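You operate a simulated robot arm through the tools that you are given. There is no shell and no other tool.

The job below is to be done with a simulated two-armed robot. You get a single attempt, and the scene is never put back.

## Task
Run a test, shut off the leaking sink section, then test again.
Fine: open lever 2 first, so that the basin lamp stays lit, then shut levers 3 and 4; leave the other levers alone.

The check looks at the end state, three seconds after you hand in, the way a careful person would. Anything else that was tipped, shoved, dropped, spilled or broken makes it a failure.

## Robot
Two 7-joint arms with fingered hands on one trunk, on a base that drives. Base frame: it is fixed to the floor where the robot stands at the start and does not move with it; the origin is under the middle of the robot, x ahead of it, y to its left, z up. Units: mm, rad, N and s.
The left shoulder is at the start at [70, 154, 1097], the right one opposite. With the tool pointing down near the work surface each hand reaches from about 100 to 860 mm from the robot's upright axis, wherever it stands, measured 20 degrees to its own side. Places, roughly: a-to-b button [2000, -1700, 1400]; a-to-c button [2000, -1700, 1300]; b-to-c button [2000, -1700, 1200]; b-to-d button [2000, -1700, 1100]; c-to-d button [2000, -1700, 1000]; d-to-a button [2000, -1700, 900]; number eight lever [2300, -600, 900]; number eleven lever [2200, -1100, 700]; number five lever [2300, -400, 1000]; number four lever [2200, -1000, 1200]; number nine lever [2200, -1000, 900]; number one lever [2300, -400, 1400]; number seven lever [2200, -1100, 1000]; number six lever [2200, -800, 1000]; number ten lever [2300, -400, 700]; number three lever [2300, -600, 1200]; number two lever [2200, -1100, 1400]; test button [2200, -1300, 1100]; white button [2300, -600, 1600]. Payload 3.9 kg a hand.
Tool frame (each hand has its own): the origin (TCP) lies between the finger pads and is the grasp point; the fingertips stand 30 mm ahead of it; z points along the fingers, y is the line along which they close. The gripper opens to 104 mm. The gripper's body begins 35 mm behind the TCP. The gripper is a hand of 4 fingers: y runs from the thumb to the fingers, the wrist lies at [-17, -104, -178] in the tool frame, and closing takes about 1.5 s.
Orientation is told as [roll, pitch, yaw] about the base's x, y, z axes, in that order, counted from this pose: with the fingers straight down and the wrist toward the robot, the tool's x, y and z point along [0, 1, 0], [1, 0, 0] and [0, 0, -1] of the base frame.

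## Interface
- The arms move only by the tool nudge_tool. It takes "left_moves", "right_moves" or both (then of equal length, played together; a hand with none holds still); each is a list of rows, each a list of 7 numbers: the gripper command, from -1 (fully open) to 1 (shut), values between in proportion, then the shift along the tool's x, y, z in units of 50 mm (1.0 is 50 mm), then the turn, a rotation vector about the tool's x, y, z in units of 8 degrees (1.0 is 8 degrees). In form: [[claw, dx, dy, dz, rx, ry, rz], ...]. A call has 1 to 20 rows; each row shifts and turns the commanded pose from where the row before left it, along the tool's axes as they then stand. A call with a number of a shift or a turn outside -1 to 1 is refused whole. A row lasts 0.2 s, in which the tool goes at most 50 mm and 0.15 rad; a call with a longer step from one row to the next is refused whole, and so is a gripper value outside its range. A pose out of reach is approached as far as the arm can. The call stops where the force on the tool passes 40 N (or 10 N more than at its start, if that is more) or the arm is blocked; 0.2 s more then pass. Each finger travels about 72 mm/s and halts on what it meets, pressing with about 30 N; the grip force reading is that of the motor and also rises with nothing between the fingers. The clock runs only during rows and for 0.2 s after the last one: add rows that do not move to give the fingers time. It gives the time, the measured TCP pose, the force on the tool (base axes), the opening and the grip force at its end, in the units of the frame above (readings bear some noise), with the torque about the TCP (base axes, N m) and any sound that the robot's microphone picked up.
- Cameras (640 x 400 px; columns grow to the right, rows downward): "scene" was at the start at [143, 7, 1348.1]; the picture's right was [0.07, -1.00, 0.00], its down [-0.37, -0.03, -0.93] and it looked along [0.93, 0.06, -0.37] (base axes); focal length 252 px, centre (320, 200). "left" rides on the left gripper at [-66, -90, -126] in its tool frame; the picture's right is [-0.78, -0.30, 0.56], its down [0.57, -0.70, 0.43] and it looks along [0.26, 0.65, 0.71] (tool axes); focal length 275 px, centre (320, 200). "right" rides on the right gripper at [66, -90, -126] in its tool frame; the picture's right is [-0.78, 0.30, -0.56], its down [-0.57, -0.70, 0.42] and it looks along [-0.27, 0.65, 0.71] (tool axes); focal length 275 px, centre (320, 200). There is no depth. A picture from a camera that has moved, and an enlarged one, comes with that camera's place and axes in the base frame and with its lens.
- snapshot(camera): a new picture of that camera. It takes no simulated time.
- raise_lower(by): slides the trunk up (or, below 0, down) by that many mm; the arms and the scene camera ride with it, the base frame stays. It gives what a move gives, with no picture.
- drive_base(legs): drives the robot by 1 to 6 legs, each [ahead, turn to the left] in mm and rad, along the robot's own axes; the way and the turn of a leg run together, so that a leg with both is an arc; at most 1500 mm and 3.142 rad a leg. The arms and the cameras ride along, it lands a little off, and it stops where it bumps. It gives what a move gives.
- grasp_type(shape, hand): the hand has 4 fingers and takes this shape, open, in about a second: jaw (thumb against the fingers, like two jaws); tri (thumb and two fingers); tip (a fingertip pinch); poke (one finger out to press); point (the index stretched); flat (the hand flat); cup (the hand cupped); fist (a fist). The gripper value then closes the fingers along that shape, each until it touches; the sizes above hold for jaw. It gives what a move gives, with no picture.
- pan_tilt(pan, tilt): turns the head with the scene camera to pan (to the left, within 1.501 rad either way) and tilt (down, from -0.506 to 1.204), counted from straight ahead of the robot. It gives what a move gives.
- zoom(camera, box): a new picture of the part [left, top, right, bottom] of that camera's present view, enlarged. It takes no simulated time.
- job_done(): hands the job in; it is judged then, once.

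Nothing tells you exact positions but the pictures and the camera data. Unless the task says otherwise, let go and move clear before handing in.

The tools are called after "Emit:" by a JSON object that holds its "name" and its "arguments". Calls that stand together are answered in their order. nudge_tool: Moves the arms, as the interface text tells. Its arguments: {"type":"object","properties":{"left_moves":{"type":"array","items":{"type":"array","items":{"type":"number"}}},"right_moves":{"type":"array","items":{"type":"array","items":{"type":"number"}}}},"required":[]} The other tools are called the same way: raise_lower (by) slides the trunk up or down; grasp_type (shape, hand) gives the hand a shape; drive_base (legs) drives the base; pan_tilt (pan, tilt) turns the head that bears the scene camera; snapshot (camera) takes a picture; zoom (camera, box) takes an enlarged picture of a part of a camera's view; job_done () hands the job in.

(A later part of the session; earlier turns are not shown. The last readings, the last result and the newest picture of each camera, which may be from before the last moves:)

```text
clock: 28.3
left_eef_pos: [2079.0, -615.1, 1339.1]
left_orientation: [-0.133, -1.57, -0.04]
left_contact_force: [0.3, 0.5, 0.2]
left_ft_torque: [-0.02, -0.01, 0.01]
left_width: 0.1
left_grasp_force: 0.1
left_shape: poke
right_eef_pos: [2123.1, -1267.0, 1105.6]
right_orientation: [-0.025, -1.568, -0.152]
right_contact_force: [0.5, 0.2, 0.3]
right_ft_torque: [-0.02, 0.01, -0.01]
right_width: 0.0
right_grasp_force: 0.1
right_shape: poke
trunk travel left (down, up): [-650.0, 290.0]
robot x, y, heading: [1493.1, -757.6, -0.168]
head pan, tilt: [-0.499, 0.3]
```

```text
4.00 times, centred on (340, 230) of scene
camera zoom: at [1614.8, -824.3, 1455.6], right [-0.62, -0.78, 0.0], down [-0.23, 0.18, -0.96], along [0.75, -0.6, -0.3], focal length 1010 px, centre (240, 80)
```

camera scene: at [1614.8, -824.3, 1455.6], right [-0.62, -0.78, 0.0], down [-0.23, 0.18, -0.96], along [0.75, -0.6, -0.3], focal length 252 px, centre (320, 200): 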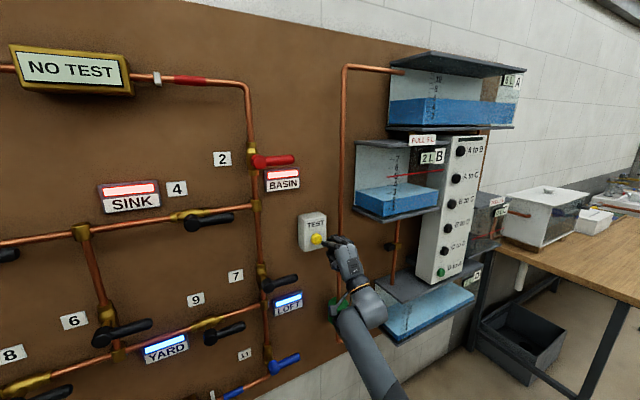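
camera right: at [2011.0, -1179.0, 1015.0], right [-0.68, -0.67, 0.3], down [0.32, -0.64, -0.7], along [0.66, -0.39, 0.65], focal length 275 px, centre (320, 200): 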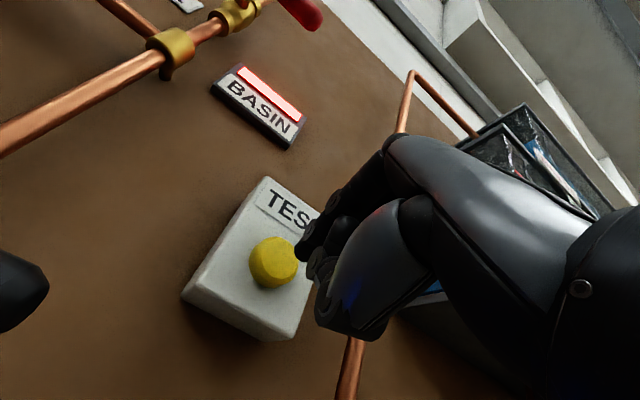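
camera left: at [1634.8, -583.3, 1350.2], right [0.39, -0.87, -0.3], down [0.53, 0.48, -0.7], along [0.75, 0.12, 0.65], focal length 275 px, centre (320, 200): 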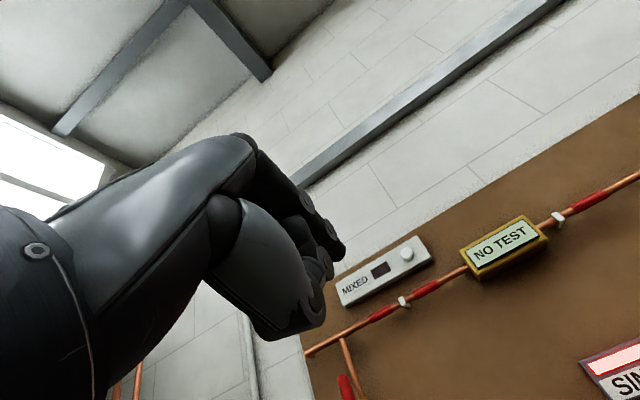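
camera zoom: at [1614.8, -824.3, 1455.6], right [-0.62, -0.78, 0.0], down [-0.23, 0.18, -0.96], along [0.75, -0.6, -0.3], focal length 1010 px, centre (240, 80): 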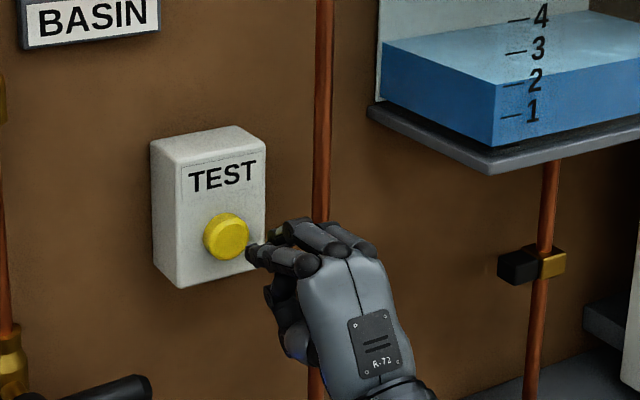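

The fingertip is about 25 mm from the button and lined up. I'll press slowly.

Emit:
{"name": "nudge_tool", "arguments": {"right_moves": [[-1, 0.05, 0, 0.15, 0, 0, 0], [-1, 0.03, 0, 0.15, 0, 0, 0], [-1, 0, 0, 0.15, 0, 0, 0], [-1, 0, 0, 0.1, 0, 0, 0]]}}

Emit:
{"name": "zoom", "arguments": {"camera": "scene", "box": [260, 180, 420, 280]}}

```text
clock: 29.3
left_eef_pos: [2079.6, -614.3, 1339.9]
left_orientation: [-0.212, -1.568, 0.038]
left_contact_force: [-0.2, 1.2, -0.6]
left_ft_torque: [-0.04, 0.01, 0.0]
left_width: 0.2
left_grasp_force: 0.0
left_shape: poke
right_eef_pos: [2149.7, -1267.5, 1107.0]
right_orientation: [-0.32, -1.569, 0.144]
right_contact_force: [-3.9, 0.3, -1.0]
right_ft_torque: [0.0, 0.04, 0.0]
right_width: 0.3
right_grasp_force: 0.0
right_shape: poke
trunk travel left (down, up): [-650.0, 290.0]
robot x, y, heading: [1494.8, -756.9, -0.173]
head pan, tilt: [-0.499, 0.3]
heard: click
```

```text
4.00 times, centred on (340, 230) of scene
camera zoom: at [1613.9, -824.1, 1455.7], right [-0.63, -0.78, 0.0], down [-0.23, 0.18, -0.96], along [0.75, -0.6, -0.29], focal length 1010 px, centre (240, 80)
```

zoom: 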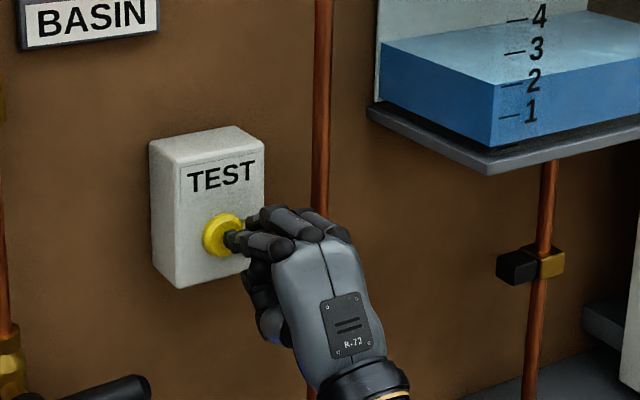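

I heard a click, so the test button was pressed. I'll back off and see what the displays show.

Emit:
{"name": "nudge_tool", "arguments": {"right_moves": [[-1, 0, 0, -0.5, 0, 0, 0], [-1, 0, 0, -0.5, 0, 0, 0], [-1, 0, 0, -0.5, 0, 0, 0], [-1, 0, 0, 0, 0, 0, 0]]}}

Emit:
{"name": "pan_tilt", "arguments": {"pan": 0.0, "tilt": 0.25}}

Emit:
{"name": "snapshot", "arguments": {"camera": "scene"}}

```text
clock: 30.3
left_eef_pos: [2080.2, -614.7, 1339.6]
left_orientation: [-0.152, -1.567, -0.02]
left_contact_force: [0.5, 0.2, -0.7]
left_ft_torque: [0.01, 0.0, -0.01]
left_width: 0.1
left_grasp_force: 0.1
left_shape: poke
right_eef_pos: [2077.2, -1253.0, 1106.2]
right_orientation: [-0.015, -1.568, -0.162]
right_contact_force: [-0.3, -0.4, -0.8]
right_ft_torque: [-0.02, -0.01, 0.02]
right_width: 0.0
right_grasp_force: 0.1
right_shape: poke
trunk travel left (down, up): [-650.0, 290.0]
robot x, y, heading: [1493.7, -759.7, -0.175]
head pan, tilt: [-0.499, 0.3]
```

```text
clock: 31.3
left_eef_pos: [2079.6, -615.3, 1339.1]
left_orientation: [-0.123, -1.567, -0.051]
left_contact_force: [0.1, -0.4, -0.2]
left_ft_torque: [-0.02, 0.01, 0.01]
left_width: 0.0
left_grasp_force: 0.1
left_shape: poke
right_eef_pos: [2076.5, -1253.2, 1106.5]
right_orientation: [-0.019, -1.57, -0.156]
right_contact_force: [0.2, 0.4, -0.1]
right_ft_torque: [-0.03, 0.01, -0.03]
right_width: 0.3
right_grasp_force: 0.1
right_shape: poke
trunk travel left (down, up): [-650.0, 290.0]
robot x, y, heading: [1491.1, -758.2, -0.175]
head pan, tilt: [0.0, 0.25]
```

```text
taken
camera scene: at [1634.5, -782.4, 1460.3], right [-0.18, -0.98, 0.0], down [-0.24, 0.04, -0.97], along [0.95, -0.17, -0.25], focal length 252 px, centre (320, 200)
```

scene: 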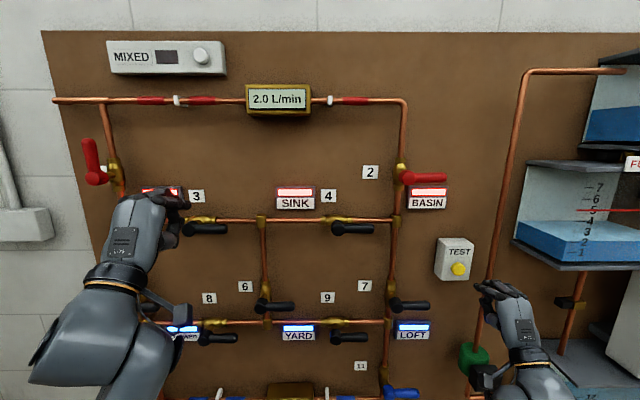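

The top display now reads 2.0 L/min after the first test. Lever 2 is next. I'll look at the right hand's finger outline to plan the push from below the red handle.

Emit:
{"name": "zoom", "arguments": {"camera": "scene", "box": [440, 250, 600, 400]}}

Emit:
{"name": "zoom", "arguments": {"camera": "right", "box": [280, 120, 440, 350]}}

Emit:
{"name": "zoom", "arguments": {"camera": "scene", "box": [220, 60, 340, 135]}}

```text
2.67 times, centred on (520, 325) of scene
camera zoom: at [1634.5, -782.4, 1460.3], right [-0.18, -0.98, 0.0], down [-0.24, 0.04, -0.97], along [0.95, -0.17, -0.25], focal length 673 px, centre (-213, -133)
```

zoom: 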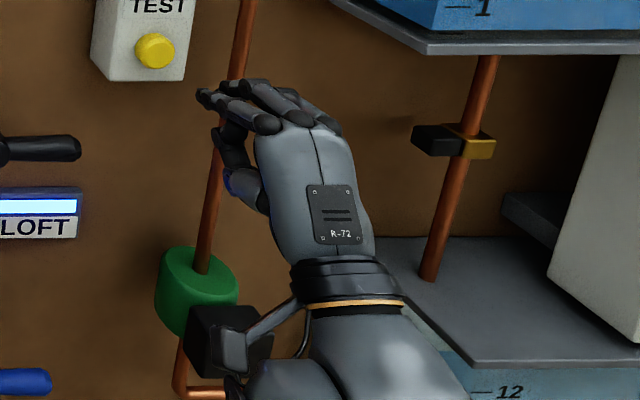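

```text
1.74 times, centred on (360, 235) of right
camera zoom: at [1964.2, -1166.2, 1017.0], right [-0.68, -0.67, 0.3], down [0.32, -0.64, -0.7], along [0.66, -0.39, 0.65], focal length 479 px, centre (250, 139)
```

zoom: 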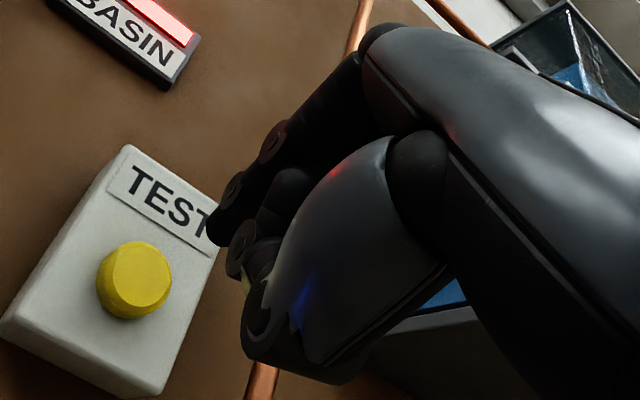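

```text
5.33 times, centred on (280, 98) of scene
camera zoom: at [1634.5, -782.4, 1460.3], right [-0.18, -0.98, 0.0], down [-0.24, 0.04, -0.97], along [0.95, -0.17, -0.25], focal length 1346 px, centre (533, 747)
```

zoom: 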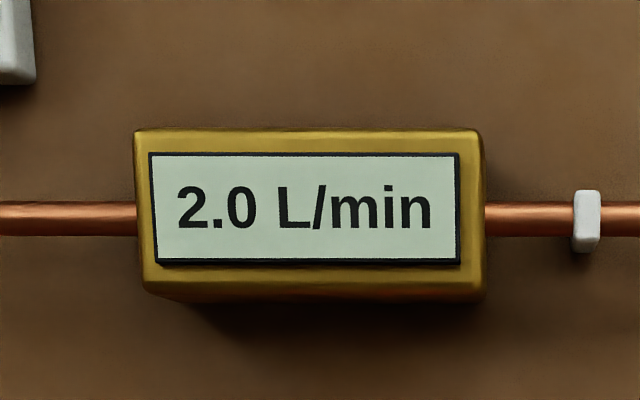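

The index finger is the top-left member of the right hand, which suits pushing the red handle up from below. I'll move to a spot under lever 2's handle, still about 37 mm off the handles.

Emit:
{"name": "nudge_tool", "arguments": {"right_moves": [[-1, 0.369, 0.728, 0, 0, 0, 0], [-1, 0.369, 0.728, 0, 0, 0, 0], [-1, 0.369, 0.728, 0, 0, 0, 0], [-1, 0.369, 0.728, 0, 0, 0, 0], [-1, 0.369, 0.728, 0, 0, 0, 0], [-1, 0.369, 0.728, 0, 0, 0, 0], [-1, 0, 0, 0, 0, 0, 0]]}}

Emit:
{"name": "snapshot", "arguments": {"camera": "scene"}}

Emit:
{"name": "zoom", "arguments": {"camera": "scene", "box": [360, 140, 520, 240]}}

Emit:
{"name": "snapshot", "arguments": {"camera": "right"}}

```text
clock: 32.9
left_eef_pos: [2079.7, -615.2, 1339.4]
left_orientation: [0.09, -1.568, -0.264]
left_contact_force: [-0.3, 1.0, -0.1]
left_ft_torque: [0.0, -0.01, 0.04]
left_width: 0.0
left_grasp_force: 0.2
left_shape: poke
right_eef_pos: [2095.9, -1146.6, 1326.0]
right_orientation: [0.071, -1.569, -0.249]
right_contact_force: [-0.3, 0.3, 0.5]
right_ft_torque: [0.0, 0.03, 0.02]
right_width: 0.2
right_grasp_force: 0.1
right_shape: poke
trunk travel left (down, up): [-650.0, 290.0]
robot x, y, heading: [1494.0, -761.0, -0.173]
head pan, tilt: [0.0, 0.25]
```

```text
taken
camera scene: at [1634.4, -783.0, 1460.3], right [-0.17, -0.98, 0.0], down [-0.24, 0.04, -0.97], along [0.95, -0.17, -0.25], focal length 252 px, centre (320, 200)
```

scene: 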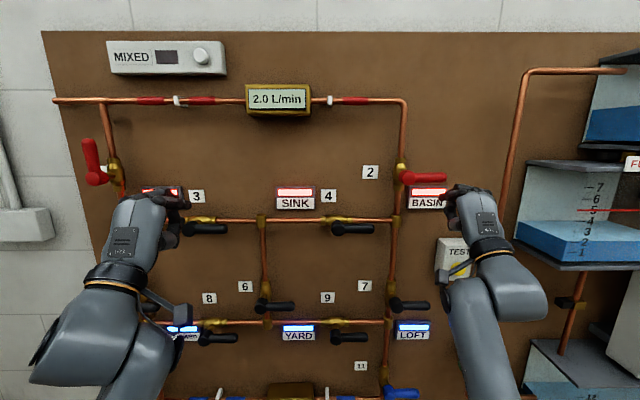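

```text
4.00 times, centred on (440, 190) of scene
camera zoom: at [1634.4, -783.0, 1460.3], right [-0.17, -0.98, 0.0], down [-0.24, 0.04, -0.97], along [0.95, -0.17, -0.25], focal length 1010 px, centre (-160, 240)
```

zoom: 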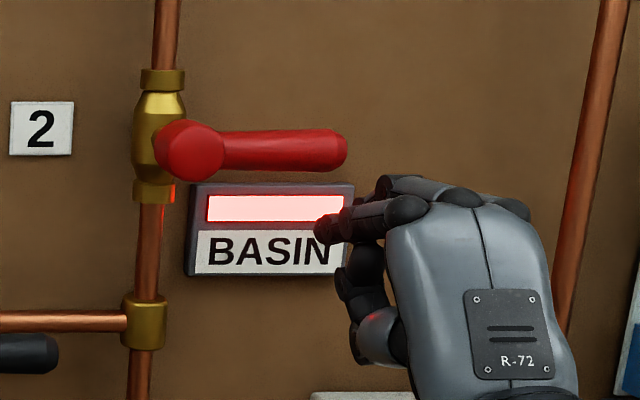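

```text
taken
camera right: at [1984.4, -1058.2, 1237.0], right [-0.68, -0.67, 0.3], down [0.32, -0.64, -0.7], along [0.66, -0.39, 0.65], focal length 275 px, centre (320, 200)
```

right: 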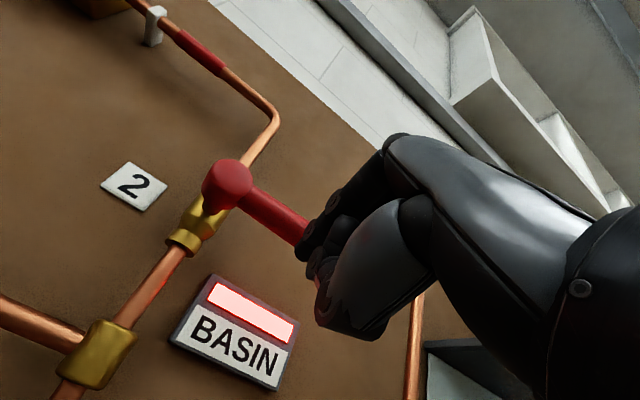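

The fingertip is just below and in front of the red handle. I'll move it forward 55 mm so it slides under the handle.

Emit:
{"name": "nudge_tool", "arguments": {"right_moves": [[-1, 0, 0, 0.5, 0, 0, 0], [-1, 0, 0, 0.4, 0, 0, 0], [-1, 0, 0, 0.2, 0, 0, 0], [-1, 0, 0, 0, 0, 0, 0]]}}

Emit:
{"name": "zoom", "arguments": {"camera": "scene", "box": [360, 140, 520, 240]}}

Emit:
{"name": "snapshot", "arguments": {"camera": "right"}}

```text
clock: 33.9
left_eef_pos: [2080.7, -614.9, 1340.9]
left_orientation: [-0.138, -1.57, -0.035]
left_contact_force: [0.7, 0.1, -0.6]
left_ft_torque: [0.0, -0.01, 0.0]
left_width: 0.2
left_grasp_force: 0.0
left_shape: poke
right_eef_pos: [2151.6, -1155.9, 1325.3]
right_orientation: [0.004, -1.569, -0.182]
right_contact_force: [-1.2, 0.4, -0.5]
right_ft_torque: [-0.02, -0.01, 0.02]
right_width: 0.0
right_grasp_force: 0.0
right_shape: poke
trunk travel left (down, up): [-650.0, 290.0]
robot x, y, heading: [1493.2, -757.2, -0.178]
head pan, tilt: [0.0, 0.25]
```

```text
4.00 times, centred on (440, 190) of scene
camera zoom: at [1634.4, -782.3, 1460.3], right [-0.17, -0.98, 0.0], down [-0.24, 0.04, -0.97], along [0.95, -0.17, -0.25], focal length 1010 px, centre (-160, 240)
```

zoom: 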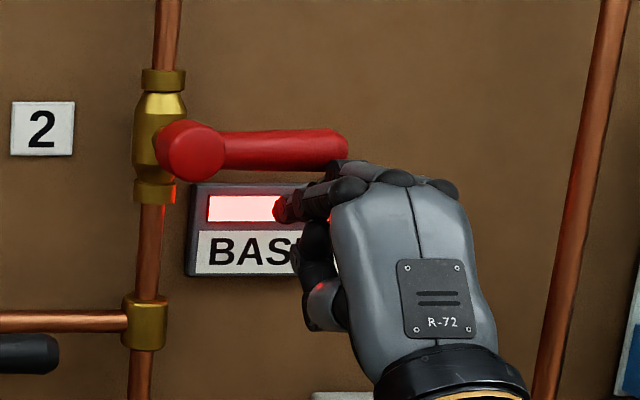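

```text
taken
camera right: at [2039.3, -1067.8, 1235.6], right [-0.68, -0.67, 0.3], down [0.32, -0.64, -0.7], along [0.66, -0.39, 0.65], focal length 275 px, centre (320, 200)
```

right: 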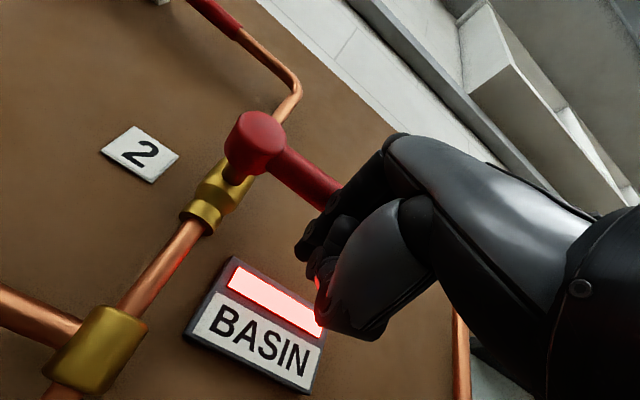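

The finger sits under the handle, clear of the lamp. I'll push up gently along the start of the arc and check that the lever follows.

Emit:
{"name": "nudge_tool", "arguments": {"right_moves": [[-1, 0.04, 0.36, 0, 0, 0, 0], [-1, -0.035, 0.168, 0, 0, 0, 0], [-1, -0.035, 0.168, 0, 0, 0, 0], [-1, 0.009, 0.172, 0, 0, 0, 0], [-1, 0.009, 0.172, 0, 0, 0, 0]]}}

Emit:
{"name": "zoom", "arguments": {"camera": "scene", "box": [360, 120, 520, 220]}}

```text
clock: 35.1
left_eef_pos: [2080.6, -614.7, 1339.3]
left_orientation: [-0.011, -1.566, -0.162]
left_contact_force: [0.5, 0.4, 0.6]
left_ft_torque: [0.01, 0.02, -0.03]
left_width: 0.0
left_grasp_force: 0.1
left_shape: poke
right_eef_pos: [2151.2, -1156.4, 1375.7]
right_orientation: [0.222, -1.569, -0.398]
right_contact_force: [-1.3, -0.9, -2.0]
right_ft_torque: [-0.04, 0.03, 0.04]
right_width: 0.0
right_grasp_force: 0.0
right_shape: poke
trunk travel left (down, up): [-650.0, 290.0]
robot x, y, heading: [1494.2, -754.7, -0.171]
head pan, tilt: [0.0, 0.25]
```

```text
4.00 times, centred on (440, 170) of scene
camera zoom: at [1634.6, -782.7, 1460.3], right [-0.17, -0.98, 0.0], down [-0.24, 0.04, -0.97], along [0.95, -0.17, -0.25], focal length 1010 px, centre (-160, 320)
```

zoom: 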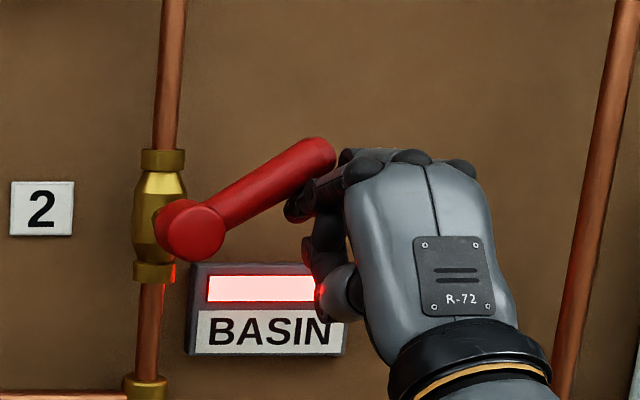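

The lever is swinging up as planned, at about 30 degrees with low force. I'll continue along the arc toward vertical.

Emit:
{"name": "nudge_tool", "arguments": {"right_moves": [[-1, 0.053, 0.163, 0, 0, 0, 0], [-1, 0.053, 0.163, 0, 0, 0, 0], [-1, 0.094, 0.144, 0, 0, 0, 0], [-1, 0.094, 0.144, 0, 0, 0, 0], [-1, 0.13, 0.113, 0, 0, 0, 0], [-1, 0.13, 0.113, 0, 0, 0, 0]]}}

Emit:
{"name": "zoom", "arguments": {"camera": "scene", "box": [360, 100, 520, 200]}}

```text
clock: 36.5
left_eef_pos: [2080.2, -615.3, 1339.6]
left_orientation: [0.04, -1.567, -0.216]
left_contact_force: [-0.8, 1.0, 0.4]
left_ft_torque: [-0.04, -0.01, 0.0]
left_width: 0.0
left_grasp_force: 0.1
left_shape: poke
right_eef_pos: [2155.4, -1129.2, 1417.9]
right_orientation: [0.016, -1.567, -0.191]
right_contact_force: [-1.0, -2.4, -2.1]
right_ft_torque: [0.02, -0.02, -0.03]
right_width: 0.0
right_grasp_force: 0.0
right_shape: poke
trunk travel left (down, up): [-650.0, 290.0]
robot x, y, heading: [1491.0, -759.7, -0.175]
head pan, tilt: [0.0, 0.25]
```

```text
4.00 times, centred on (440, 150) of scene
camera zoom: at [1634.7, -783.0, 1460.3], right [-0.17, -0.98, 0.0], down [-0.24, 0.04, -0.97], along [0.95, -0.17, -0.25], focal length 1010 px, centre (-160, 400)
```

zoom: 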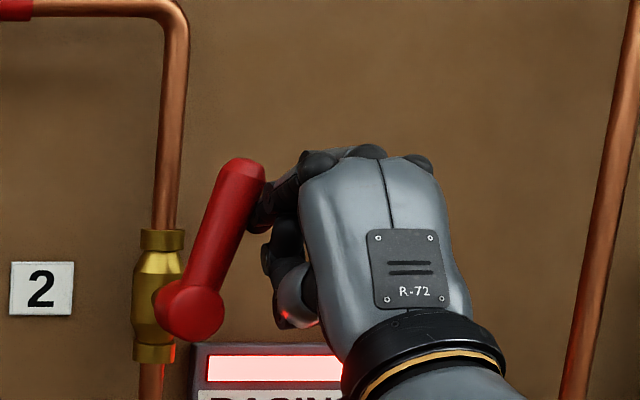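

Lever 2 is at roughly 70 degrees. I'll push it the rest of the way, in small steps until it meets its stop.

Emit:
{"name": "nudge_tool", "arguments": {"right_moves": [[-1, 0.15, 0.08, 0, 0, 0, 0], [-1, 0.15, 0.08, 0, 0, 0, 0], [-1, 0.08, 0.02, 0, 0, 0, 0], [-1, 0, 0, 0, 0, 0, 0]]}}

Emit:
{"name": "zoom", "arguments": {"camera": "scene", "box": [360, 100, 520, 200]}}

Emit:
{"name": "zoom", "arguments": {"camera": "right", "box": [160, 60, 400, 300]}}

```text
clock: 37.5
left_eef_pos: [2080.0, -616.6, 1339.9]
left_orientation: [0.17, -1.567, -0.344]
left_contact_force: [1.0, 0.4, 0.8]
left_ft_torque: [-0.02, -0.03, -0.03]
left_width: 0.1
left_grasp_force: 0.1
left_shape: poke
right_eef_pos: [2159.2, -1109.6, 1426.8]
right_orientation: [0.271, -1.57, -0.449]
right_contact_force: [-1.6, -2.0, -1.7]
right_ft_torque: [0.01, 0.02, -0.03]
right_width: 0.0
right_grasp_force: 0.1
right_shape: poke
trunk travel left (down, up): [-650.0, 290.0]
robot x, y, heading: [1492.9, -756.3, -0.177]
head pan, tilt: [0.0, 0.25]
```

```text
4.00 times, centred on (440, 150) of scene
camera zoom: at [1634.4, -783.4, 1460.3], right [-0.17, -0.98, 0.0], down [-0.24, 0.04, -0.97], along [0.95, -0.17, -0.25], focal length 1010 px, centre (-160, 400)
```

zoom: 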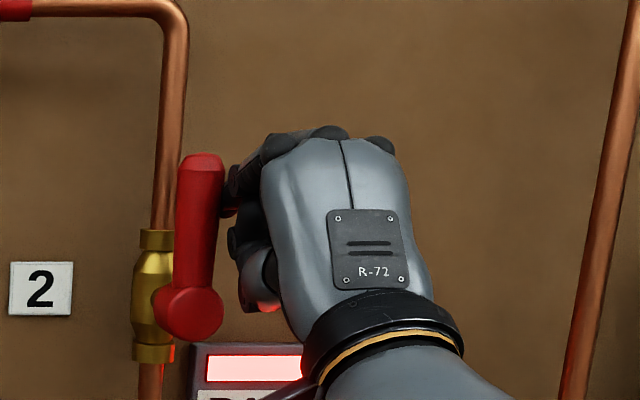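

```text
1.67 times, centred on (280, 180) of right
camera zoom: at [2047.4, -1022.9, 1337.0], right [-0.68, -0.67, 0.3], down [0.32, -0.64, -0.7], along [0.66, -0.39, 0.65], focal length 459 px, centre (387, 233)
```

zoom: 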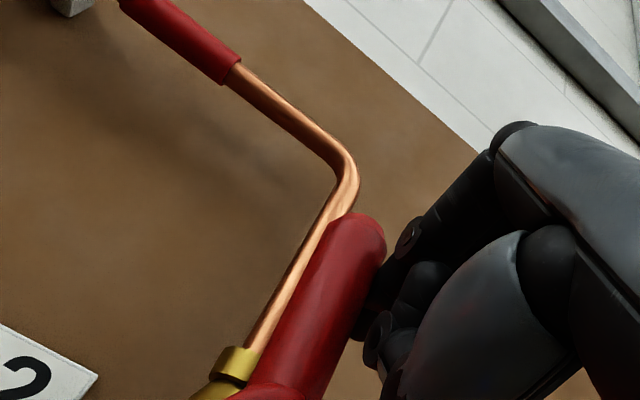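

Lever 2 looks vertical, in line with its pipe. I'll nudge 3 mm more to feel for the stop, then back away to the right.

Emit:
{"name": "nudge_tool", "arguments": {"right_moves": [[-1, 0.06, 0, 0, 0, 0, 0], [-1, 0, 0, 0, 0, 0, 0]]}}

Emit:
{"name": "zoom", "arguments": {"camera": "scene", "box": [360, 100, 520, 200]}}

```text
clock: 38.1
left_eef_pos: [2079.7, -618.2, 1340.4]
left_orientation: [0.429, -1.566, -0.604]
left_contact_force: [-0.4, 0.9, 0.3]
left_ft_torque: [0.02, 0.01, -0.03]
left_width: 0.0
left_grasp_force: 0.0
left_shape: poke
right_eef_pos: [2158.9, -1109.3, 1427.1]
right_orientation: [0.495, -1.566, -0.672]
right_contact_force: [-0.7, -6.6, -2.0]
right_ft_torque: [0.0, 0.0, -0.08]
right_width: 0.0
right_grasp_force: 0.0
right_shape: poke
trunk travel left (down, up): [-650.0, 290.0]
robot x, y, heading: [1493.6, -757.9, -0.174]
head pan, tilt: [0.0, 0.25]
```

```text
4.00 times, centred on (440, 150) of scene
camera zoom: at [1634.5, -784.8, 1460.2], right [-0.18, -0.98, 0.0], down [-0.24, 0.04, -0.97], along [0.95, -0.17, -0.25], focal length 1010 px, centre (-160, 400)
```

zoom: 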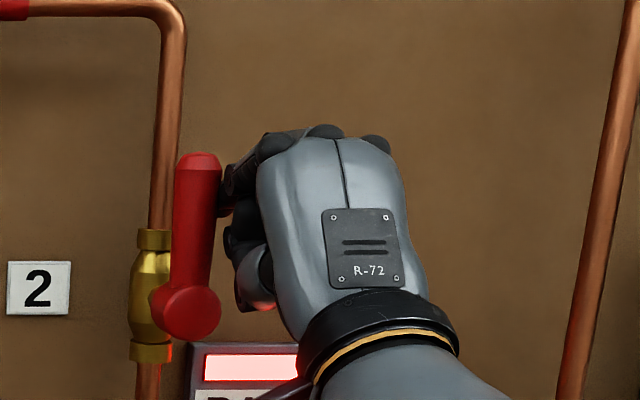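

The force rose to about 7 N with no more motion, so lever 2 is at its open stop. I'll move right and back away from it.

Emit:
{"name": "nudge_tool", "arguments": {"right_moves": [[-1, -0.2, 0, 0, 0, 0, 0], [-1, -0.3, 0, 0, 0, 0, 0], [-1, 0, 0, -0.6, 0, 0, 0], [-1, 0, 0, -0.8, 0, 0, 0], [-1, 0, 0, -0.8, 0, 0, 0], [-1, 0, 0, -0.8, 0, 0, 0], [-1, 0, 0, 0, 0, 0, 0]]}}

Emit:
{"name": "snapshot", "arguments": {"camera": "scene"}}

```text
clock: 39.7
left_eef_pos: [2081.1, -616.0, 1338.5]
left_orientation: [-0.119, -1.565, -0.056]
left_contact_force: [0.0, -0.3, -0.4]
left_ft_torque: [0.03, -0.02, 0.03]
left_width: 0.0
left_grasp_force: 0.0
left_shape: poke
right_eef_pos: [2009.0, -1106.1, 1427.5]
right_orientation: [-0.072, -1.568, -0.104]
right_contact_force: [0.3, 0.0, -0.5]
right_ft_torque: [0.01, -0.01, 0.01]
right_width: 0.0
right_grasp_force: 0.1
right_shape: poke
trunk travel left (down, up): [-650.0, 290.0]
robot x, y, heading: [1492.6, -759.5, -0.174]
head pan, tilt: [0.0, 0.25]
```

```text
taken
camera scene: at [1635.5, -782.4, 1460.2], right [-0.17, -0.98, 0.0], down [-0.24, 0.04, -0.97], along [0.95, -0.17, -0.25], focal length 252 px, centre (320, 200)
```

scene: 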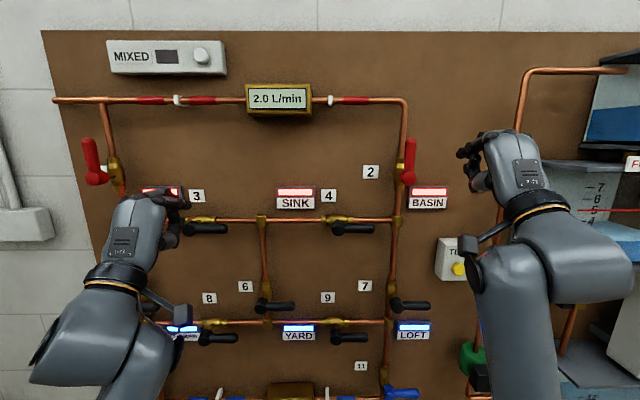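

Lever 2 is open and the basin lamp is still lit. For levers 3 and 4 the finger must push down, so I'll roll the right hand -90 degrees to bring the index to the bottom and the thumb to the right.

Emit:
{"name": "nudge_tool", "arguments": {"right_moves": [[-1, 0, 0, 0, 0, 0, -0.9375], [-1, 0, 0, 0, 0, 0, -0.9375], [-1, 0, 0, 0, 0, 0, -0.9375], [-1, 0, 0, 0, 0, 0, -0.9375], [-1, 0, 0, 0, 0, 0, -0.9375], [-1, 0, 0, 0, 0, 0, -0.9375], [-1, 0, 0, 0, 0, 0, -0.9375], [-1, 0, 0, 0, 0, 0, -0.9375], [-1, 0, 0, 0, 0, 0, -0.9375], [-1, 0, 0, 0, 0, 0, -0.9375], [-1, 0, 0, 0, 0, 0, -0.9375], [-1, 0, 0, 0, 0, 0, -0.9375], [-1, 0, 0, 0, 0, 0, 0]]}}

Emit:
{"name": "snapshot", "arguments": {"camera": "scene"}}

Emit:
{"name": "zoom", "arguments": {"camera": "scene", "box": [400, 110, 600, 260]}}

Emit:
{"name": "snapshot", "arguments": {"camera": "right"}}

```text
clock: 42.5
left_eef_pos: [2079.0, -614.7, 1340.2]
left_orientation: [-0.451, -1.571, 0.276]
left_contact_force: [0.2, -0.9, -0.3]
left_ft_torque: [0.02, 0.0, -0.01]
left_width: 0.0
left_grasp_force: 0.0
left_shape: poke
right_eef_pos: [2006.3, -1106.3, 1427.0]
right_orientation: [-1.569, 0.002, 1.396]
right_contact_force: [0.8, 0.5, 0.3]
right_ft_torque: [0.01, 0.04, 0.01]
right_width: 0.0
right_grasp_force: 0.1
right_shape: poke
trunk travel left (down, up): [-650.0, 290.0]
robot x, y, heading: [1492.4, -755.0, -0.175]
head pan, tilt: [0.0, 0.25]
```

```text
taken
camera scene: at [1633.8, -781.4, 1460.4], right [-0.17, -0.98, 0.0], down [-0.24, 0.04, -0.97], along [0.95, -0.17, -0.25], focal length 252 px, centre (320, 200)
```

scene: 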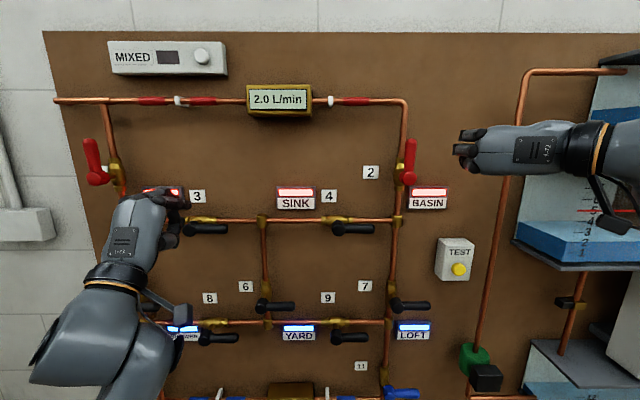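

```text
2.67 times, centred on (500, 185) of scene
camera zoom: at [1633.8, -781.4, 1460.4], right [-0.17, -0.98, 0.0], down [-0.24, 0.04, -0.97], along [0.95, -0.17, -0.25], focal length 673 px, centre (-160, 240)
```

zoom: 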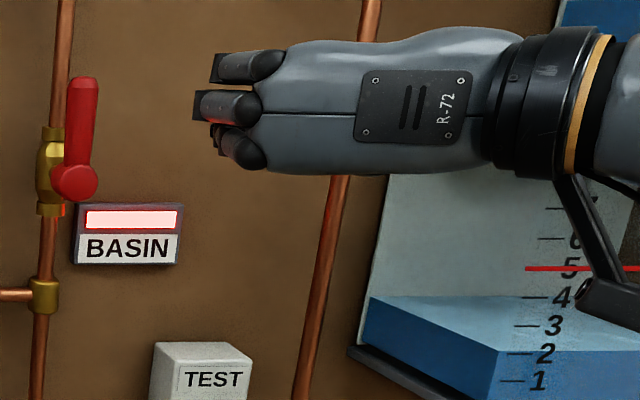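

```text
taken
camera right: at [1868.0, -1170.9, 1362.7], right [-0.49, 0.39, 0.78], down [0.3, -0.76, 0.57], along [0.82, 0.51, 0.26], focal length 275 px, centre (320, 200)
```

right: 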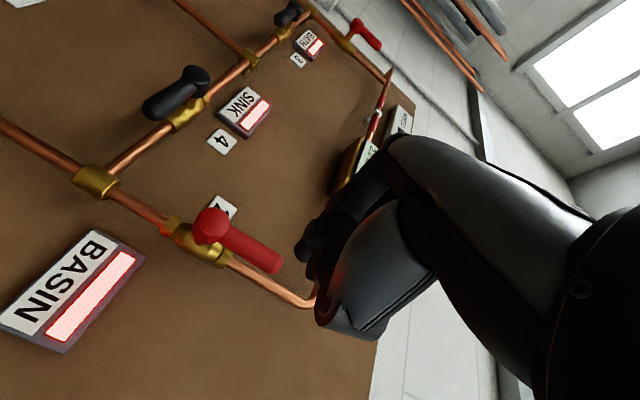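

The rolled pose works, with the index finger now lowest. I'll move the hand to above lever 4's handle, still back from the board.

Emit:
{"name": "nudge_tool", "arguments": {"right_moves": [[-1, 0.47, 0.483, 0, 0, 0, 0], [-1, 0.47, 0.483, 0, 0, 0, 0], [-1, 0.47, 0.483, 0, 0, 0, 0], [-1, 0.47, 0.483, 0, 0, 0, 0], [-1, 0.47, 0.483, 0, 0, 0, 0], [-1, 0.47, 0.483, 0, 0, 0, 0], [-1, 0, 0, 0, 0, 0, 0]]}}

Emit:
{"name": "snapshot", "arguments": {"camera": "scene"}}

Emit:
{"name": "snapshot", "arguments": {"camera": "right"}}

Emit:
{"name": "zoom", "arguments": {"camera": "scene", "box": [300, 180, 460, 280]}}

```text
clock: 44.1
left_eef_pos: [2077.6, -614.2, 1340.5]
left_orientation: [-1.148, -1.568, 0.976]
left_contact_force: [0.6, -0.9, -0.4]
left_ft_torque: [-0.02, 0.01, 0.05]
left_width: 0.0
left_grasp_force: 0.0
left_shape: poke
right_eef_pos: [2029.3, -971.9, 1299.9]
right_orientation: [-1.572, 0.001, 1.393]
right_contact_force: [-0.6, -0.1, 0.2]
right_ft_torque: [0.02, 0.01, -0.04]
right_width: 0.2
right_grasp_force: 0.0
right_shape: poke
right hand out of reach, approached as far as the arm can: row 3, 4
trunk travel left (down, up): [-650.0, 290.0]
robot x, y, heading: [1493.1, -757.5, -0.175]
head pan, tilt: [0.0, 0.25]
```

```text
taken
camera scene: at [1632.5, -780.1, 1460.5], right [-0.17, -0.98, 0.0], down [-0.24, 0.04, -0.97], along [0.95, -0.17, -0.25], focal length 252 px, centre (320, 200)
```

scene: 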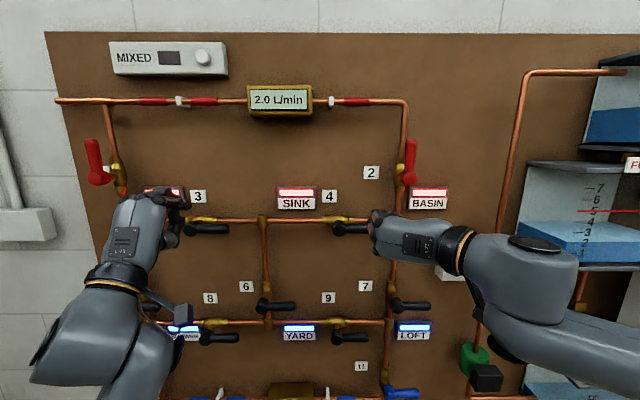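

```text
taken
camera right: at [1890.0, -1038.3, 1233.9], right [-0.5, 0.39, 0.77], down [0.3, -0.76, 0.57], along [0.82, 0.51, 0.26], focal length 275 px, centre (320, 200)
```

right: 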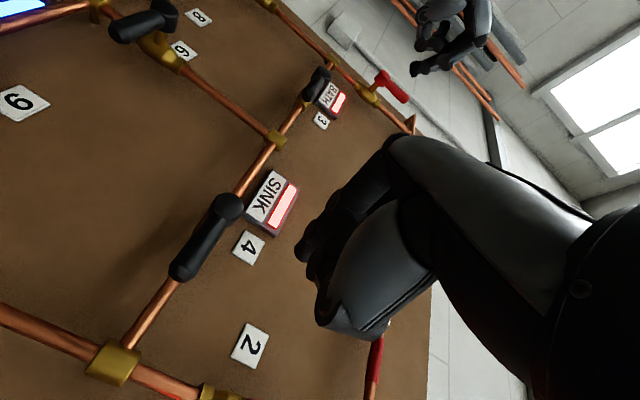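

```text
4.00 times, centred on (380, 230) of scene
camera zoom: at [1632.5, -780.1, 1460.5], right [-0.17, -0.98, 0.0], down [-0.24, 0.04, -0.97], along [0.95, -0.17, -0.25], focal length 1010 px, centre (80, 80)
```

zoom: 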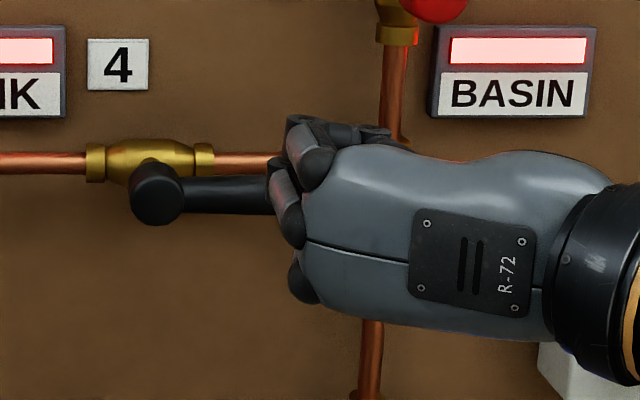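

The index finger is above lever 4's handle, at about R 614 and z 1300. Some rows reported reach trouble, but the pose is fine. I'll advance toward the board and watch for that again.

Emit:
{"name": "nudge_tool", "arguments": {"right_moves": [[-1, 0.06, 0.04, 0.6, 0, 0, 0], [-1, 0.06, 0.04, 0.6, 0, 0, 0], [-1, 0.06, 0.04, 0.6, 0, 0, 0], [-1, 0.06, 0.04, 0.6, 0, 0, 0], [-1, 0, 0, 0, 0, 0, 0]]}}

Emit:
{"name": "snapshot", "arguments": {"camera": "scene"}}

Emit:
{"name": "snapshot", "arguments": {"camera": "right"}}

Emit:
{"name": "zoom", "arguments": {"camera": "scene", "box": [300, 180, 460, 280]}}

```text
clock: 45.3
left_eef_pos: [2079.0, -615.6, 1340.3]
left_orientation: [0.059, -1.569, -0.233]
left_contact_force: [-0.1, -0.7, -0.2]
left_ft_torque: [-0.01, 0.01, 0.01]
left_width: 0.0
left_grasp_force: 0.1
left_shape: poke
right_eef_pos: [2147.7, -986.4, 1287.2]
right_orientation: [-1.568, -0.001, 1.395]
right_contact_force: [-0.2, -1.1, 0.2]
right_ft_torque: [-0.03, -0.03, 0.04]
right_width: 0.0
right_grasp_force: 0.1
right_shape: poke
trunk travel left (down, up): [-650.0, 290.0]
robot x, y, heading: [1494.6, -759.0, -0.175]
head pan, tilt: [0.0, 0.25]
```

```text
taken
camera scene: at [1633.2, -782.5, 1460.4], right [-0.17, -0.98, 0.0], down [-0.24, 0.04, -0.97], along [0.95, -0.17, -0.25], focal length 252 px, centre (320, 200)
```

scene: 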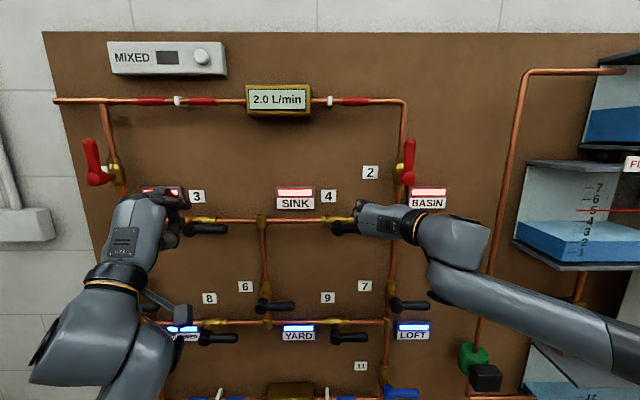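

```text
taken
camera right: at [2008.5, -1052.2, 1221.1], right [-0.5, 0.39, 0.78], down [0.3, -0.76, 0.57], along [0.82, 0.51, 0.26], focal length 275 px, centre (320, 200)
```

right: 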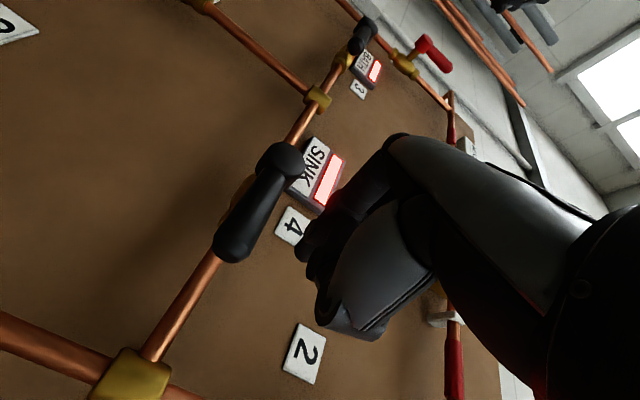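

```text
4.00 times, centred on (380, 230) of scene
camera zoom: at [1633.2, -782.5, 1460.4], right [-0.17, -0.98, 0.0], down [-0.24, 0.04, -0.97], along [0.95, -0.17, -0.25], focal length 1010 px, centre (80, 80)
```

zoom: 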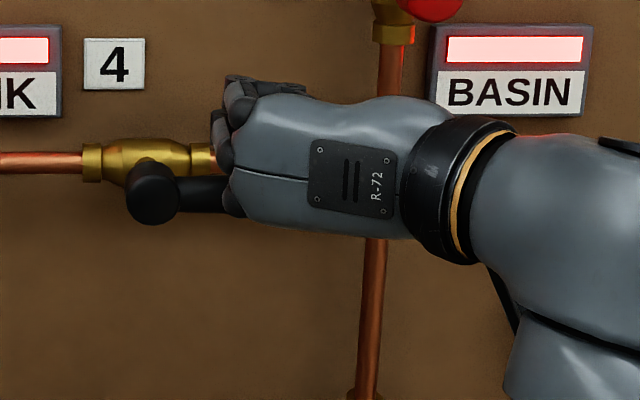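

The finger is 30 mm above the handle and 12 mm short of its front. I'll go in the last 32 mm, then begin pressing down.

Emit:
{"name": "nudge_tool", "arguments": {"right_moves": [[-1, 0, 0, 0.32, 0, 0, 0], [-1, 0, 0, 0.32, 0, 0, 0], [-1, 0, 0, 0, 0, 0, 0], [-1, 0.182, 0.018, 0, 0, 0, 0], [-1, 0.182, 0.018, 0, 0, 0, 0], [-1, 0.173, -0.035, 0, 0, 0, 0], [-1, 0.173, -0.035, 0, 0, 0, 0]]}}

Emit:
{"name": "zoom", "arguments": {"camera": "scene", "box": [300, 180, 460, 280]}}

Emit:
{"name": "snapshot", "arguments": {"camera": "right"}}

```text
clock: 46.9
left_eef_pos: [2080.2, -614.5, 1340.5]
left_orientation: [-0.209, -1.567, 0.037]
left_contact_force: [-0.1, 0.4, -0.1]
left_ft_torque: [-0.03, -0.01, 0.01]
left_width: 0.0
left_grasp_force: 0.0
left_shape: poke
right_eef_pos: [2179.2, -994.1, 1250.6]
right_orientation: [-1.57, 0.001, 1.396]
right_contact_force: [0.8, -0.1, 2.8]
right_ft_torque: [0.01, 0.0, 0.02]
right_width: 0.1
right_grasp_force: 0.1
right_shape: poke
trunk travel left (down, up): [-650.0, 290.0]
robot x, y, heading: [1492.0, -757.3, -0.174]
head pan, tilt: [0.0, 0.25]
```

```text
4.00 times, centred on (380, 230) of scene
camera zoom: at [1634.1, -782.1, 1460.4], right [-0.17, -0.98, 0.0], down [-0.24, 0.04, -0.97], along [0.95, -0.17, -0.25], focal length 1010 px, centre (80, 80)
```

zoom: 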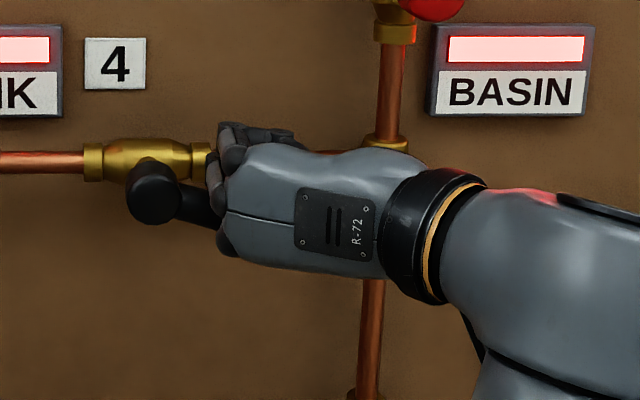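

```text
taken
camera right: at [2041.0, -1059.6, 1185.0], right [-0.5, 0.39, 0.78], down [0.3, -0.76, 0.57], along [0.82, 0.51, 0.26], focal length 275 px, centre (320, 200)
```

right: 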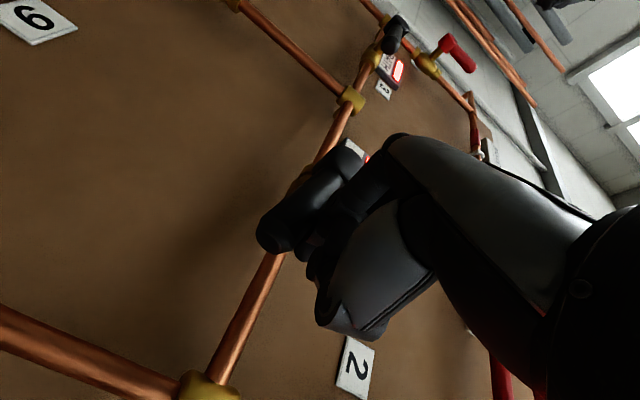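

The handle of lever 4 is swinging down with about 3 N. I'll continue along the arc.

Emit:
{"name": "nudge_tool", "arguments": {"right_moves": [[-1, 0.176, 0.011, 0, 0, 0, 0], [-1, 0.176, 0.011, 0, 0, 0, 0], [-1, 0.168, 0.056, 0, 0, 0, 0], [-1, 0.168, 0.056, 0, 0, 0, 0], [-1, 0.147, 0.097, 0, 0, 0, 0], [-1, 0.147, 0.097, 0, 0, 0, 0]]}}

Emit:
{"name": "zoom", "arguments": {"camera": "scene", "box": [300, 190, 460, 290]}}

Emit:
{"name": "snapshot", "arguments": {"camera": "right"}}

```text
clock: 48.3
left_eef_pos: [2079.1, -617.8, 1341.3]
left_orientation: [0.315, -1.569, -0.489]
left_contact_force: [-0.3, -0.1, 0.1]
left_ft_torque: [0.0, -0.01, -0.03]
left_width: 0.2
left_grasp_force: 0.0
left_shape: poke
right_eef_pos: [2180.5, -979.5, 1202.9]
right_orientation: [-1.569, 0.0, 1.396]
right_contact_force: [-3.8, -3.4, 1.9]
right_ft_torque: [0.07, -0.04, 0.07]
right_width: 0.0
right_grasp_force: 0.0
right_shape: poke
trunk travel left (down, up): [-650.0, 290.0]
robot x, y, heading: [1493.0, -758.0, -0.177]
head pan, tilt: [0.0, 0.25]
```

```text
4.00 times, centred on (380, 240) of scene
camera zoom: at [1632.7, -783.3, 1460.5], right [-0.18, -0.98, 0.0], down [-0.24, 0.04, -0.97], along [0.95, -0.17, -0.25], focal length 1010 px, centre (80, 40)
```

zoom: 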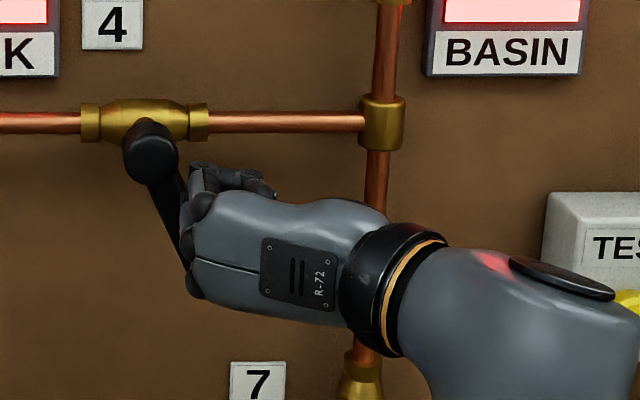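

```text
taken
camera right: at [2041.9, -1045.4, 1135.9], right [-0.5, 0.39, 0.78], down [0.3, -0.77, 0.57], along [0.82, 0.51, 0.26], focal length 275 px, centre (320, 200)
```

right: 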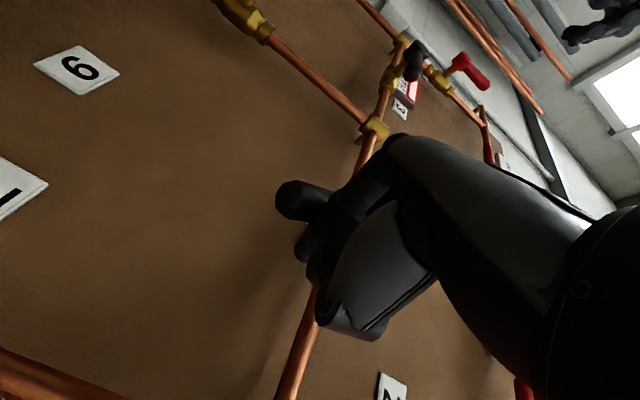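

Lever 4 is at about 65 degrees and the force is modest. I'll ease back 4 mm to keep the curled knuckles clear, and continue the arc.

Emit:
{"name": "nudge_tool", "arguments": {"right_moves": [[-1, 0.12, 0.157, -0.04, 0, 0, 0], [-1, 0.12, 0.157, -0.04, 0, 0, 0], [-1, 0.079, 0.158, 0, 0, 0, 0], [-1, 0.079, 0.158, 0, 0, 0, 0]]}}

Emit:
{"name": "zoom", "arguments": {"camera": "scene", "box": [300, 190, 460, 290]}}

Emit:
{"name": "snapshot", "arguments": {"camera": "right"}}

```text
clock: 49.3
left_eef_pos: [2076.8, -618.4, 1341.1]
left_orientation: [1.443, -1.569, -1.618]
left_contact_force: [-0.7, -0.4, 0.3]
left_ft_torque: [0.02, 0.0, 0.02]
left_width: 0.0
left_grasp_force: 0.1
left_shape: poke
right_eef_pos: [2181.3, -951.0, 1182.5]
right_orientation: [-1.572, -0.003, 1.392]
right_contact_force: [-12.4, -11.4, 2.5]
right_ft_torque: [0.15, -0.15, 0.05]
right_width: 0.2
right_grasp_force: 0.0
right_shape: poke
trunk travel left (down, up): [-650.0, 290.0]
robot x, y, heading: [1490.9, -755.6, -0.179]
head pan, tilt: [0.0, 0.25]
```

```text
4.00 times, centred on (380, 240) of scene
camera zoom: at [1630.6, -785.9, 1460.6], right [-0.18, -0.98, 0.0], down [-0.24, 0.05, -0.97], along [0.95, -0.17, -0.24], focal length 1010 px, centre (80, 40)
```

zoom: 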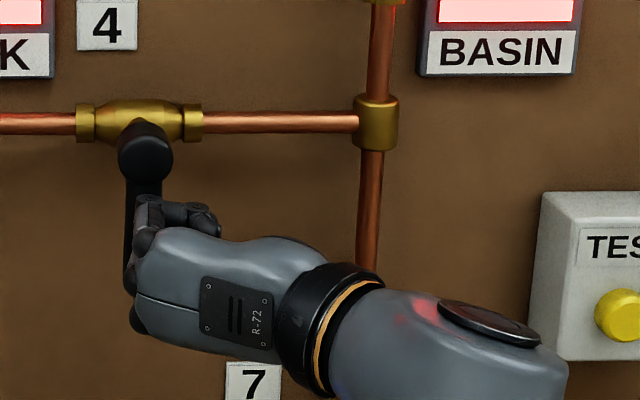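

```text
taken
camera right: at [2042.1, -1016.6, 1116.5], right [-0.5, 0.39, 0.78], down [0.29, -0.77, 0.57], along [0.82, 0.51, 0.27], focal length 275 px, centre (320, 200)
```

right: 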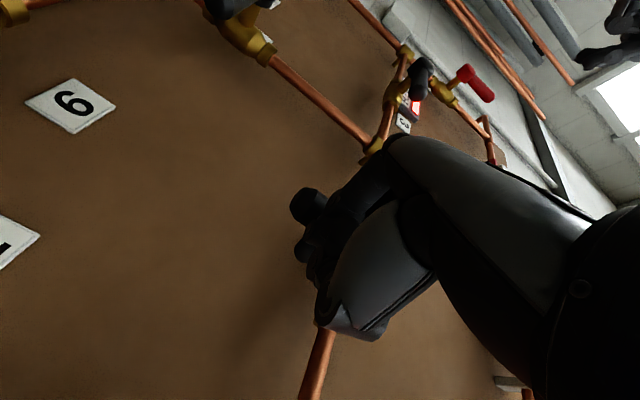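

The force has risen to about 13 N sideways, so lever 4 seems to be at its stop. I'll back off to the right, then away from the board, and inspect.

Emit:
{"name": "nudge_tool", "arguments": {"right_moves": [[-1, 0, -0.2, 0, 0, 0, 0], [-1, 0, -0.3, 0, 0, 0, 0], [-1, 0, 0, -0.6, 0, 0, 0], [-1, 0, 0, -0.8, 0, 0, 0], [-1, 0, 0, -0.8, 0, 0, 0], [-1, 0, 0, -0.8, 0, 0, 0], [-1, 0, 0, 0, 0, 0, 0]]}}

Emit:
{"name": "snapshot", "arguments": {"camera": "scene"}}

Emit:
{"name": "snapshot", "arguments": {"camera": "right"}}

Emit:
{"name": "zoom", "arguments": {"camera": "scene", "box": [280, 190, 440, 290]}}

```text
clock: 50.9
left_eef_pos: [2081.0, -615.4, 1339.0]
left_orientation: [-0.142, -1.568, -0.031]
left_contact_force: [-0.1, -0.3, -0.5]
left_ft_torque: [0.03, -0.01, -0.01]
left_width: 0.0
left_grasp_force: 0.0
left_shape: poke
right_eef_pos: [2032.2, -944.8, 1181.1]
right_orientation: [-1.567, -0.001, 1.393]
right_contact_force: [-0.2, -0.9, -0.3]
right_ft_torque: [-0.01, -0.02, -0.01]
right_width: 0.0
right_grasp_force: 0.1
right_shape: poke
trunk travel left (down, up): [-650.0, 290.0]
robot x, y, heading: [1495.0, -762.8, -0.176]
head pan, tilt: [0.0, 0.25]
```

```text
taken
camera scene: at [1635.8, -782.3, 1460.2], right [-0.17, -0.98, 0.0], down [-0.24, 0.04, -0.97], along [0.95, -0.17, -0.25], focal length 252 px, centre (320, 200)
```

scene: 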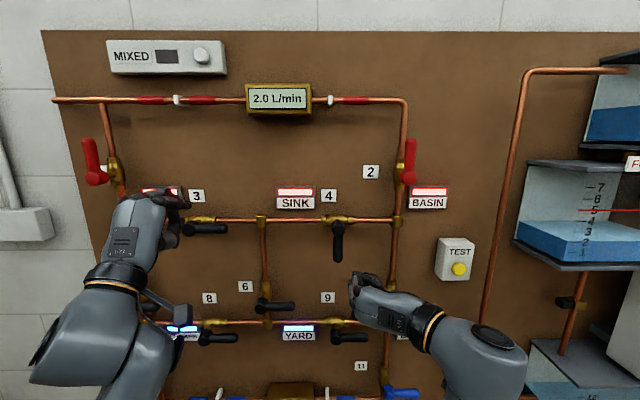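

```text
taken
camera right: at [1894.0, -1011.2, 1116.1], right [-0.49, 0.39, 0.78], down [0.3, -0.76, 0.57], along [0.82, 0.51, 0.26], focal length 275 px, centre (320, 200)
```

right: 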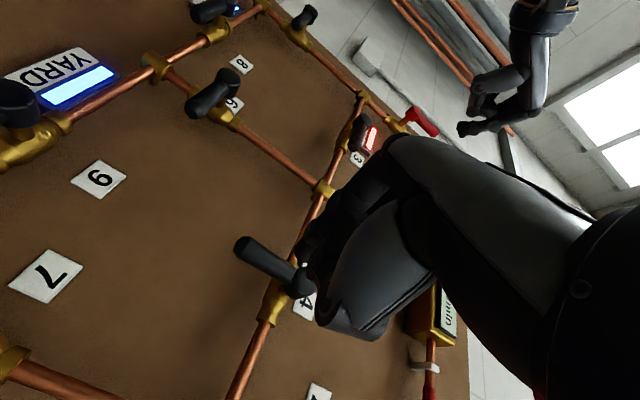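

```text
4.00 times, centred on (360, 240) of scene
camera zoom: at [1635.8, -782.3, 1460.2], right [-0.17, -0.98, 0.0], down [-0.24, 0.04, -0.97], along [0.95, -0.17, -0.25], focal length 1010 px, centre (160, 40)
```

zoom: 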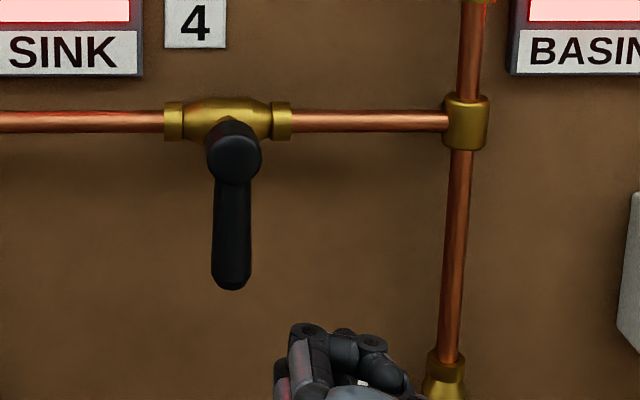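

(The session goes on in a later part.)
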